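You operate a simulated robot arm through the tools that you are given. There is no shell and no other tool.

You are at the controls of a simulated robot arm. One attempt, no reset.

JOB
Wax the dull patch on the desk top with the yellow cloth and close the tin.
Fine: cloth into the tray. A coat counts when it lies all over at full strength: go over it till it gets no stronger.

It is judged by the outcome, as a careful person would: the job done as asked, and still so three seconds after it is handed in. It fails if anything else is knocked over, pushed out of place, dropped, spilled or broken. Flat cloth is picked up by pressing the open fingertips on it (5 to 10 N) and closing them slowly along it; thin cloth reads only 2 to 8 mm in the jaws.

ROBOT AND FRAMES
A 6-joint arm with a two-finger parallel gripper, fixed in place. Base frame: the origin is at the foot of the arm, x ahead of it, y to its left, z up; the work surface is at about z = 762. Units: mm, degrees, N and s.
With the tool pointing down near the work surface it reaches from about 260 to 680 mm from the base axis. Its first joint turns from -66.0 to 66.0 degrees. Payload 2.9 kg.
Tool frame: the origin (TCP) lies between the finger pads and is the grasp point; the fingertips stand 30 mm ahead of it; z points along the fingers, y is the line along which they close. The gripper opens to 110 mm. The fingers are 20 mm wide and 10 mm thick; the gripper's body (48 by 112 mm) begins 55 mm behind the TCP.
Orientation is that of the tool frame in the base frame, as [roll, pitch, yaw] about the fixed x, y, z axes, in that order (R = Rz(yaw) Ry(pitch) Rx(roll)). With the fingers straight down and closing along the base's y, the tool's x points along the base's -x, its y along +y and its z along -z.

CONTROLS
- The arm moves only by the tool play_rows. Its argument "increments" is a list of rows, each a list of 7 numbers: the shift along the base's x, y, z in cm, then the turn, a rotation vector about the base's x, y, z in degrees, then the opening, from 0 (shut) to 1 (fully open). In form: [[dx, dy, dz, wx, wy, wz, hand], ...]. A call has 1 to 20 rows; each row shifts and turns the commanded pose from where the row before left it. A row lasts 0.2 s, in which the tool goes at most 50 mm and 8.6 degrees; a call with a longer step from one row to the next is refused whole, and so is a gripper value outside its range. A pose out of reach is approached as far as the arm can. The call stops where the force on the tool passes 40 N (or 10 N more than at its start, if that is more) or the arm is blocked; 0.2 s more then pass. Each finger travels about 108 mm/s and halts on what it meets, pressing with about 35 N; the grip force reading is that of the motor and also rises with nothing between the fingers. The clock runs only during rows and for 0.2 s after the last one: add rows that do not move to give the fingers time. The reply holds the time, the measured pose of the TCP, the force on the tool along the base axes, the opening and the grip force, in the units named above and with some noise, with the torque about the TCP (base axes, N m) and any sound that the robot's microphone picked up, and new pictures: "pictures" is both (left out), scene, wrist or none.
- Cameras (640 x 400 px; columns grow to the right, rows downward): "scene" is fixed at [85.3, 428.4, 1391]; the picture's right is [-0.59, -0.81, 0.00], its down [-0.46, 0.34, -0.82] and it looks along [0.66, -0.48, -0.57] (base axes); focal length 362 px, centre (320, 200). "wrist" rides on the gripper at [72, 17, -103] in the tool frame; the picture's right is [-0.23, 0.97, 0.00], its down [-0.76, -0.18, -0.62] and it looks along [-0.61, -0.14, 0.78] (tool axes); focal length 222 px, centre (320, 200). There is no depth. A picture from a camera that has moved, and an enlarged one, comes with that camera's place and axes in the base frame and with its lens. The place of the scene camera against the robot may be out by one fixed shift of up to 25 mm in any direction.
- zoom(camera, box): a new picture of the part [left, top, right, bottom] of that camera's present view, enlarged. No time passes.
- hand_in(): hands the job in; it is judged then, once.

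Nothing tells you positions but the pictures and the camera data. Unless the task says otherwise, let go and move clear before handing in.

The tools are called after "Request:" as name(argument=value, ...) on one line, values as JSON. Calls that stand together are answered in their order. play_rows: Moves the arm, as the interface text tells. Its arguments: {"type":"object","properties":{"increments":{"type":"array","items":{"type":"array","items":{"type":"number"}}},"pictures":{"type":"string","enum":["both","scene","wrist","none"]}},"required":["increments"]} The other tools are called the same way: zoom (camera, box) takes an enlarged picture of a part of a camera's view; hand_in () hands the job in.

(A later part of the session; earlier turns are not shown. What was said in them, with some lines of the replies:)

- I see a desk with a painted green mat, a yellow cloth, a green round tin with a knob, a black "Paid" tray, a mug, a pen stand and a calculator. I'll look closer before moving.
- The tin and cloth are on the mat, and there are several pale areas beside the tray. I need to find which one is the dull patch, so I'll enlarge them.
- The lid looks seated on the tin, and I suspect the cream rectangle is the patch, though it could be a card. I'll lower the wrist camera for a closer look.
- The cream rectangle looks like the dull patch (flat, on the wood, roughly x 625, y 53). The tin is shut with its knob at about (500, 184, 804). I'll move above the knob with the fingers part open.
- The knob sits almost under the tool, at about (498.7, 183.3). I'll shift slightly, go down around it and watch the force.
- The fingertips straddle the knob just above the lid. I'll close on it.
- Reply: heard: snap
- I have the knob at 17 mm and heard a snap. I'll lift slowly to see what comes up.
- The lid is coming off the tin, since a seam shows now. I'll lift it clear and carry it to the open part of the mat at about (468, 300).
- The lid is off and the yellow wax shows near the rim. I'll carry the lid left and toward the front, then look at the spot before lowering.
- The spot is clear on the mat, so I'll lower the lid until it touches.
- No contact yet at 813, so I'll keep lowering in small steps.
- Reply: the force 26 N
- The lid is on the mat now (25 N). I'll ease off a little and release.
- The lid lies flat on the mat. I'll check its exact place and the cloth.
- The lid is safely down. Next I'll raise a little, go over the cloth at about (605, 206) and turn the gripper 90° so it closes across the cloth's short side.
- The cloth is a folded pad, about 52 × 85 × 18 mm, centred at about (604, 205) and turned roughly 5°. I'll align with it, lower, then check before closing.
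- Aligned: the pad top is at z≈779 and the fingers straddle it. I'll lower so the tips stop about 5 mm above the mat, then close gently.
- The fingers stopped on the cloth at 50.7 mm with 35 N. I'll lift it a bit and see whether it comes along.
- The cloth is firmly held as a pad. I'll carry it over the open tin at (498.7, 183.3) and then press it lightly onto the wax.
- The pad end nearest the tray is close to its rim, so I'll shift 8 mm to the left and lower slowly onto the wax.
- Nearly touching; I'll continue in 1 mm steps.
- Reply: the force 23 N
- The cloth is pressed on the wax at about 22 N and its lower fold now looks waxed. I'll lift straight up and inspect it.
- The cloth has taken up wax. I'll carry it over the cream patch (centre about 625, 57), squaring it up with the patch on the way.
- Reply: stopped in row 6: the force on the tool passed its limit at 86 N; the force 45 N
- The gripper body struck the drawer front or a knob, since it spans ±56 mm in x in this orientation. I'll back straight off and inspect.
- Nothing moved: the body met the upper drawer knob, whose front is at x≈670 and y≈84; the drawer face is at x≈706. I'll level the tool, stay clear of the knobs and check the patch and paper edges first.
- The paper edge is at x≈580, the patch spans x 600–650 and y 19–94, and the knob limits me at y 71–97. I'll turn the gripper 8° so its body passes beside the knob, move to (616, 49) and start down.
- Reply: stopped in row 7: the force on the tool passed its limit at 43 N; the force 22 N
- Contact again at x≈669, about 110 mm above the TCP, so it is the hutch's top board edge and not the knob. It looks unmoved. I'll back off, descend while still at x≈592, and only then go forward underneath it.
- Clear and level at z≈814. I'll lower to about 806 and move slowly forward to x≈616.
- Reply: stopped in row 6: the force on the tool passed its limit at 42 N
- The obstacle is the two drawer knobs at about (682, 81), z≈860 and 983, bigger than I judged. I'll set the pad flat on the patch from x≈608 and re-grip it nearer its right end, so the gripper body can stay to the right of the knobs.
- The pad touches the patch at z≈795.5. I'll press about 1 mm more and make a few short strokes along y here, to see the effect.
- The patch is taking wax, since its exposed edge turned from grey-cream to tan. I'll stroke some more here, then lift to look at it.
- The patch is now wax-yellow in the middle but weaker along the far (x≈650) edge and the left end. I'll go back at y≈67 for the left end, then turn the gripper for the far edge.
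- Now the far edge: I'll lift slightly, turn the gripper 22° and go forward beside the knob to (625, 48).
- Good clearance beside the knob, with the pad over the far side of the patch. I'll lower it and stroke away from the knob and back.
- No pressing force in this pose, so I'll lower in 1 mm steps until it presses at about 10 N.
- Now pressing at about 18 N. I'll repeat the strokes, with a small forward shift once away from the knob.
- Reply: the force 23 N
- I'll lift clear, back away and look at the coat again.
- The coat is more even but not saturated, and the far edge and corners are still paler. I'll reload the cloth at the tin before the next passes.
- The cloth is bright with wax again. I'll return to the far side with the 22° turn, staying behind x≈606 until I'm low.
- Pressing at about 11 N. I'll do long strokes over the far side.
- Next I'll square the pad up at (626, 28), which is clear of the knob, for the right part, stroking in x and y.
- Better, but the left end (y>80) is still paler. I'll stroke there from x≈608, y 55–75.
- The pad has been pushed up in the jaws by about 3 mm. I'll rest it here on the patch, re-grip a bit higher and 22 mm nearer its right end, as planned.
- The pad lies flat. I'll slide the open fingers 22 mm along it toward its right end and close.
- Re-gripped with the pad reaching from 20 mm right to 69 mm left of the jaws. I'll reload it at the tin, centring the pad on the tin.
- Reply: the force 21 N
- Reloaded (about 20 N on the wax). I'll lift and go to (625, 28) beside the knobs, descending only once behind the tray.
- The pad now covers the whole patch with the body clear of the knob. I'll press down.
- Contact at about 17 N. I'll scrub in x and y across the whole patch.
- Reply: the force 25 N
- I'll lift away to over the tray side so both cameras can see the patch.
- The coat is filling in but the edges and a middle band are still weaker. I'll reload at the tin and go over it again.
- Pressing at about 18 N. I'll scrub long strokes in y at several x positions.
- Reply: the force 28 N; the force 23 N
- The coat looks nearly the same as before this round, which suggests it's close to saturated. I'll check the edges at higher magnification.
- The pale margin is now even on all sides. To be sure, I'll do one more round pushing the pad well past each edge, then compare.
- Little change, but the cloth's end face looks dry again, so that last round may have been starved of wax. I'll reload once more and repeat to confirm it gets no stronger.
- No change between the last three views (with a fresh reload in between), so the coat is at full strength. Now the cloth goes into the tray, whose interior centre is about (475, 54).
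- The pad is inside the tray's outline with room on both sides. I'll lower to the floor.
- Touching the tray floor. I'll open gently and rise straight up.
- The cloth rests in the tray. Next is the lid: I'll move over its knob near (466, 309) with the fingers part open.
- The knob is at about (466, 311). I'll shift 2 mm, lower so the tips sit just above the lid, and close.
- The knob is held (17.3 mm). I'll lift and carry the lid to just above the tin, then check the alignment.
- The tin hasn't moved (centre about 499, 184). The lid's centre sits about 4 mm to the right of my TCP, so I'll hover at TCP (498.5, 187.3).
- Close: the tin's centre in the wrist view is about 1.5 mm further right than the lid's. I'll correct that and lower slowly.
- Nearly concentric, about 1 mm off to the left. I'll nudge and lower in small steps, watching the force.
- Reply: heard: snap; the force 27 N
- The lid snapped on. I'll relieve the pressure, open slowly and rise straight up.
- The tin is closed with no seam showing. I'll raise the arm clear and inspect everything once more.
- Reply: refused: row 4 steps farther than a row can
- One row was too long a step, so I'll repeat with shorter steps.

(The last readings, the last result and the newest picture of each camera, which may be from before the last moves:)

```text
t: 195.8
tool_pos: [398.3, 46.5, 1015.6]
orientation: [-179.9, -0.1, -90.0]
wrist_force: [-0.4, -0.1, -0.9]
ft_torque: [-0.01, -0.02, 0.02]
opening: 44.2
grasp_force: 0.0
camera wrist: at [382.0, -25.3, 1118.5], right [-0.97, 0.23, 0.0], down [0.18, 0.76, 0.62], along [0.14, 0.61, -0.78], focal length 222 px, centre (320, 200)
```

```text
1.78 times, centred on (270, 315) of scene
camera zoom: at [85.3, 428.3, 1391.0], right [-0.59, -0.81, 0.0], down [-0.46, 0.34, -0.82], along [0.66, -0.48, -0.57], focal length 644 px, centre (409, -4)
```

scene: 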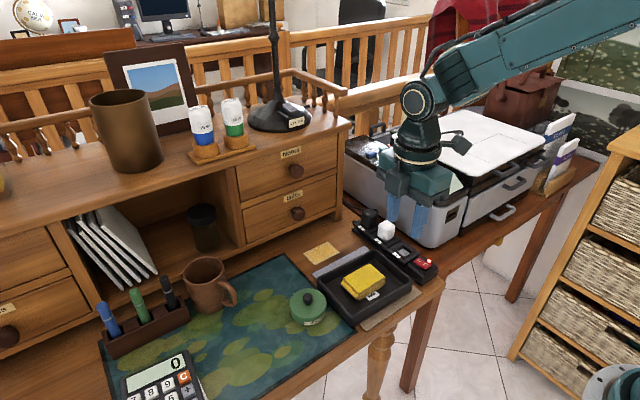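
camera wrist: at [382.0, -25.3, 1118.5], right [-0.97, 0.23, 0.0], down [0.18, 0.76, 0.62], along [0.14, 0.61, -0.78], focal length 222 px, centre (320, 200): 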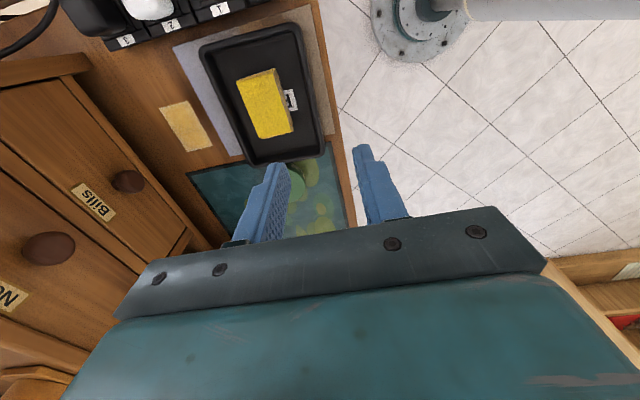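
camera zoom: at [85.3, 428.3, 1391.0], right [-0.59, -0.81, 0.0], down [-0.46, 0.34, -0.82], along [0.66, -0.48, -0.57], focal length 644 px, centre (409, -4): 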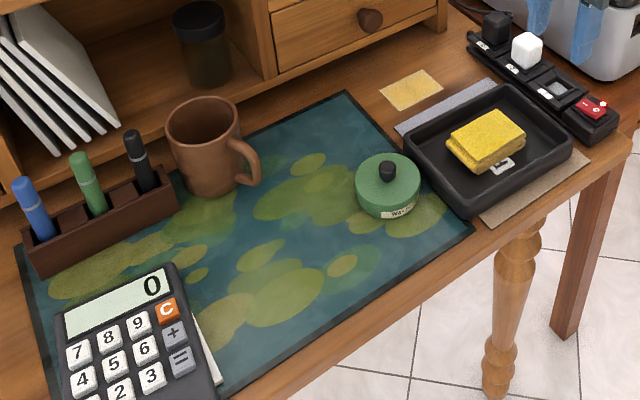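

I've checked the final view. The patch has an even coat that stayed the same over the last rounds, the tin is snapped shut in its place, the cloth lies in the tray, nothing else has moved, and the arm is clear. I'm handing in.

Request:
hand_in()

```text
The job is handed in.
```

The cream patch on the desk top is waxed, the tin is closed, and the yellow cloth is in the tray. I've handed the job in, but I haven't seen the verdict.

- **Patch:** I reloaded the cloth from the tin several times. In the last three close-up views, one of them after a fresh reload, the coat looked no stronger. The edges and a band across the middle still look slightly paler. I took that as how the full coat shows, because the pattern didn't change with more wiping.
- **Tin:** the lid went back on with an audible snap, and no seam shows.
- **Contact with the drawers:** three times while moving towards the patch, the gripper bumped the drawer knobs, with forces up to 86 N. The later pictures show nothing moved or damaged.
- **Surroundings:** a faint trace of wax lies on the wood just outside the patch edges. The mug, pens, calculator, papers and power strip look where they were.
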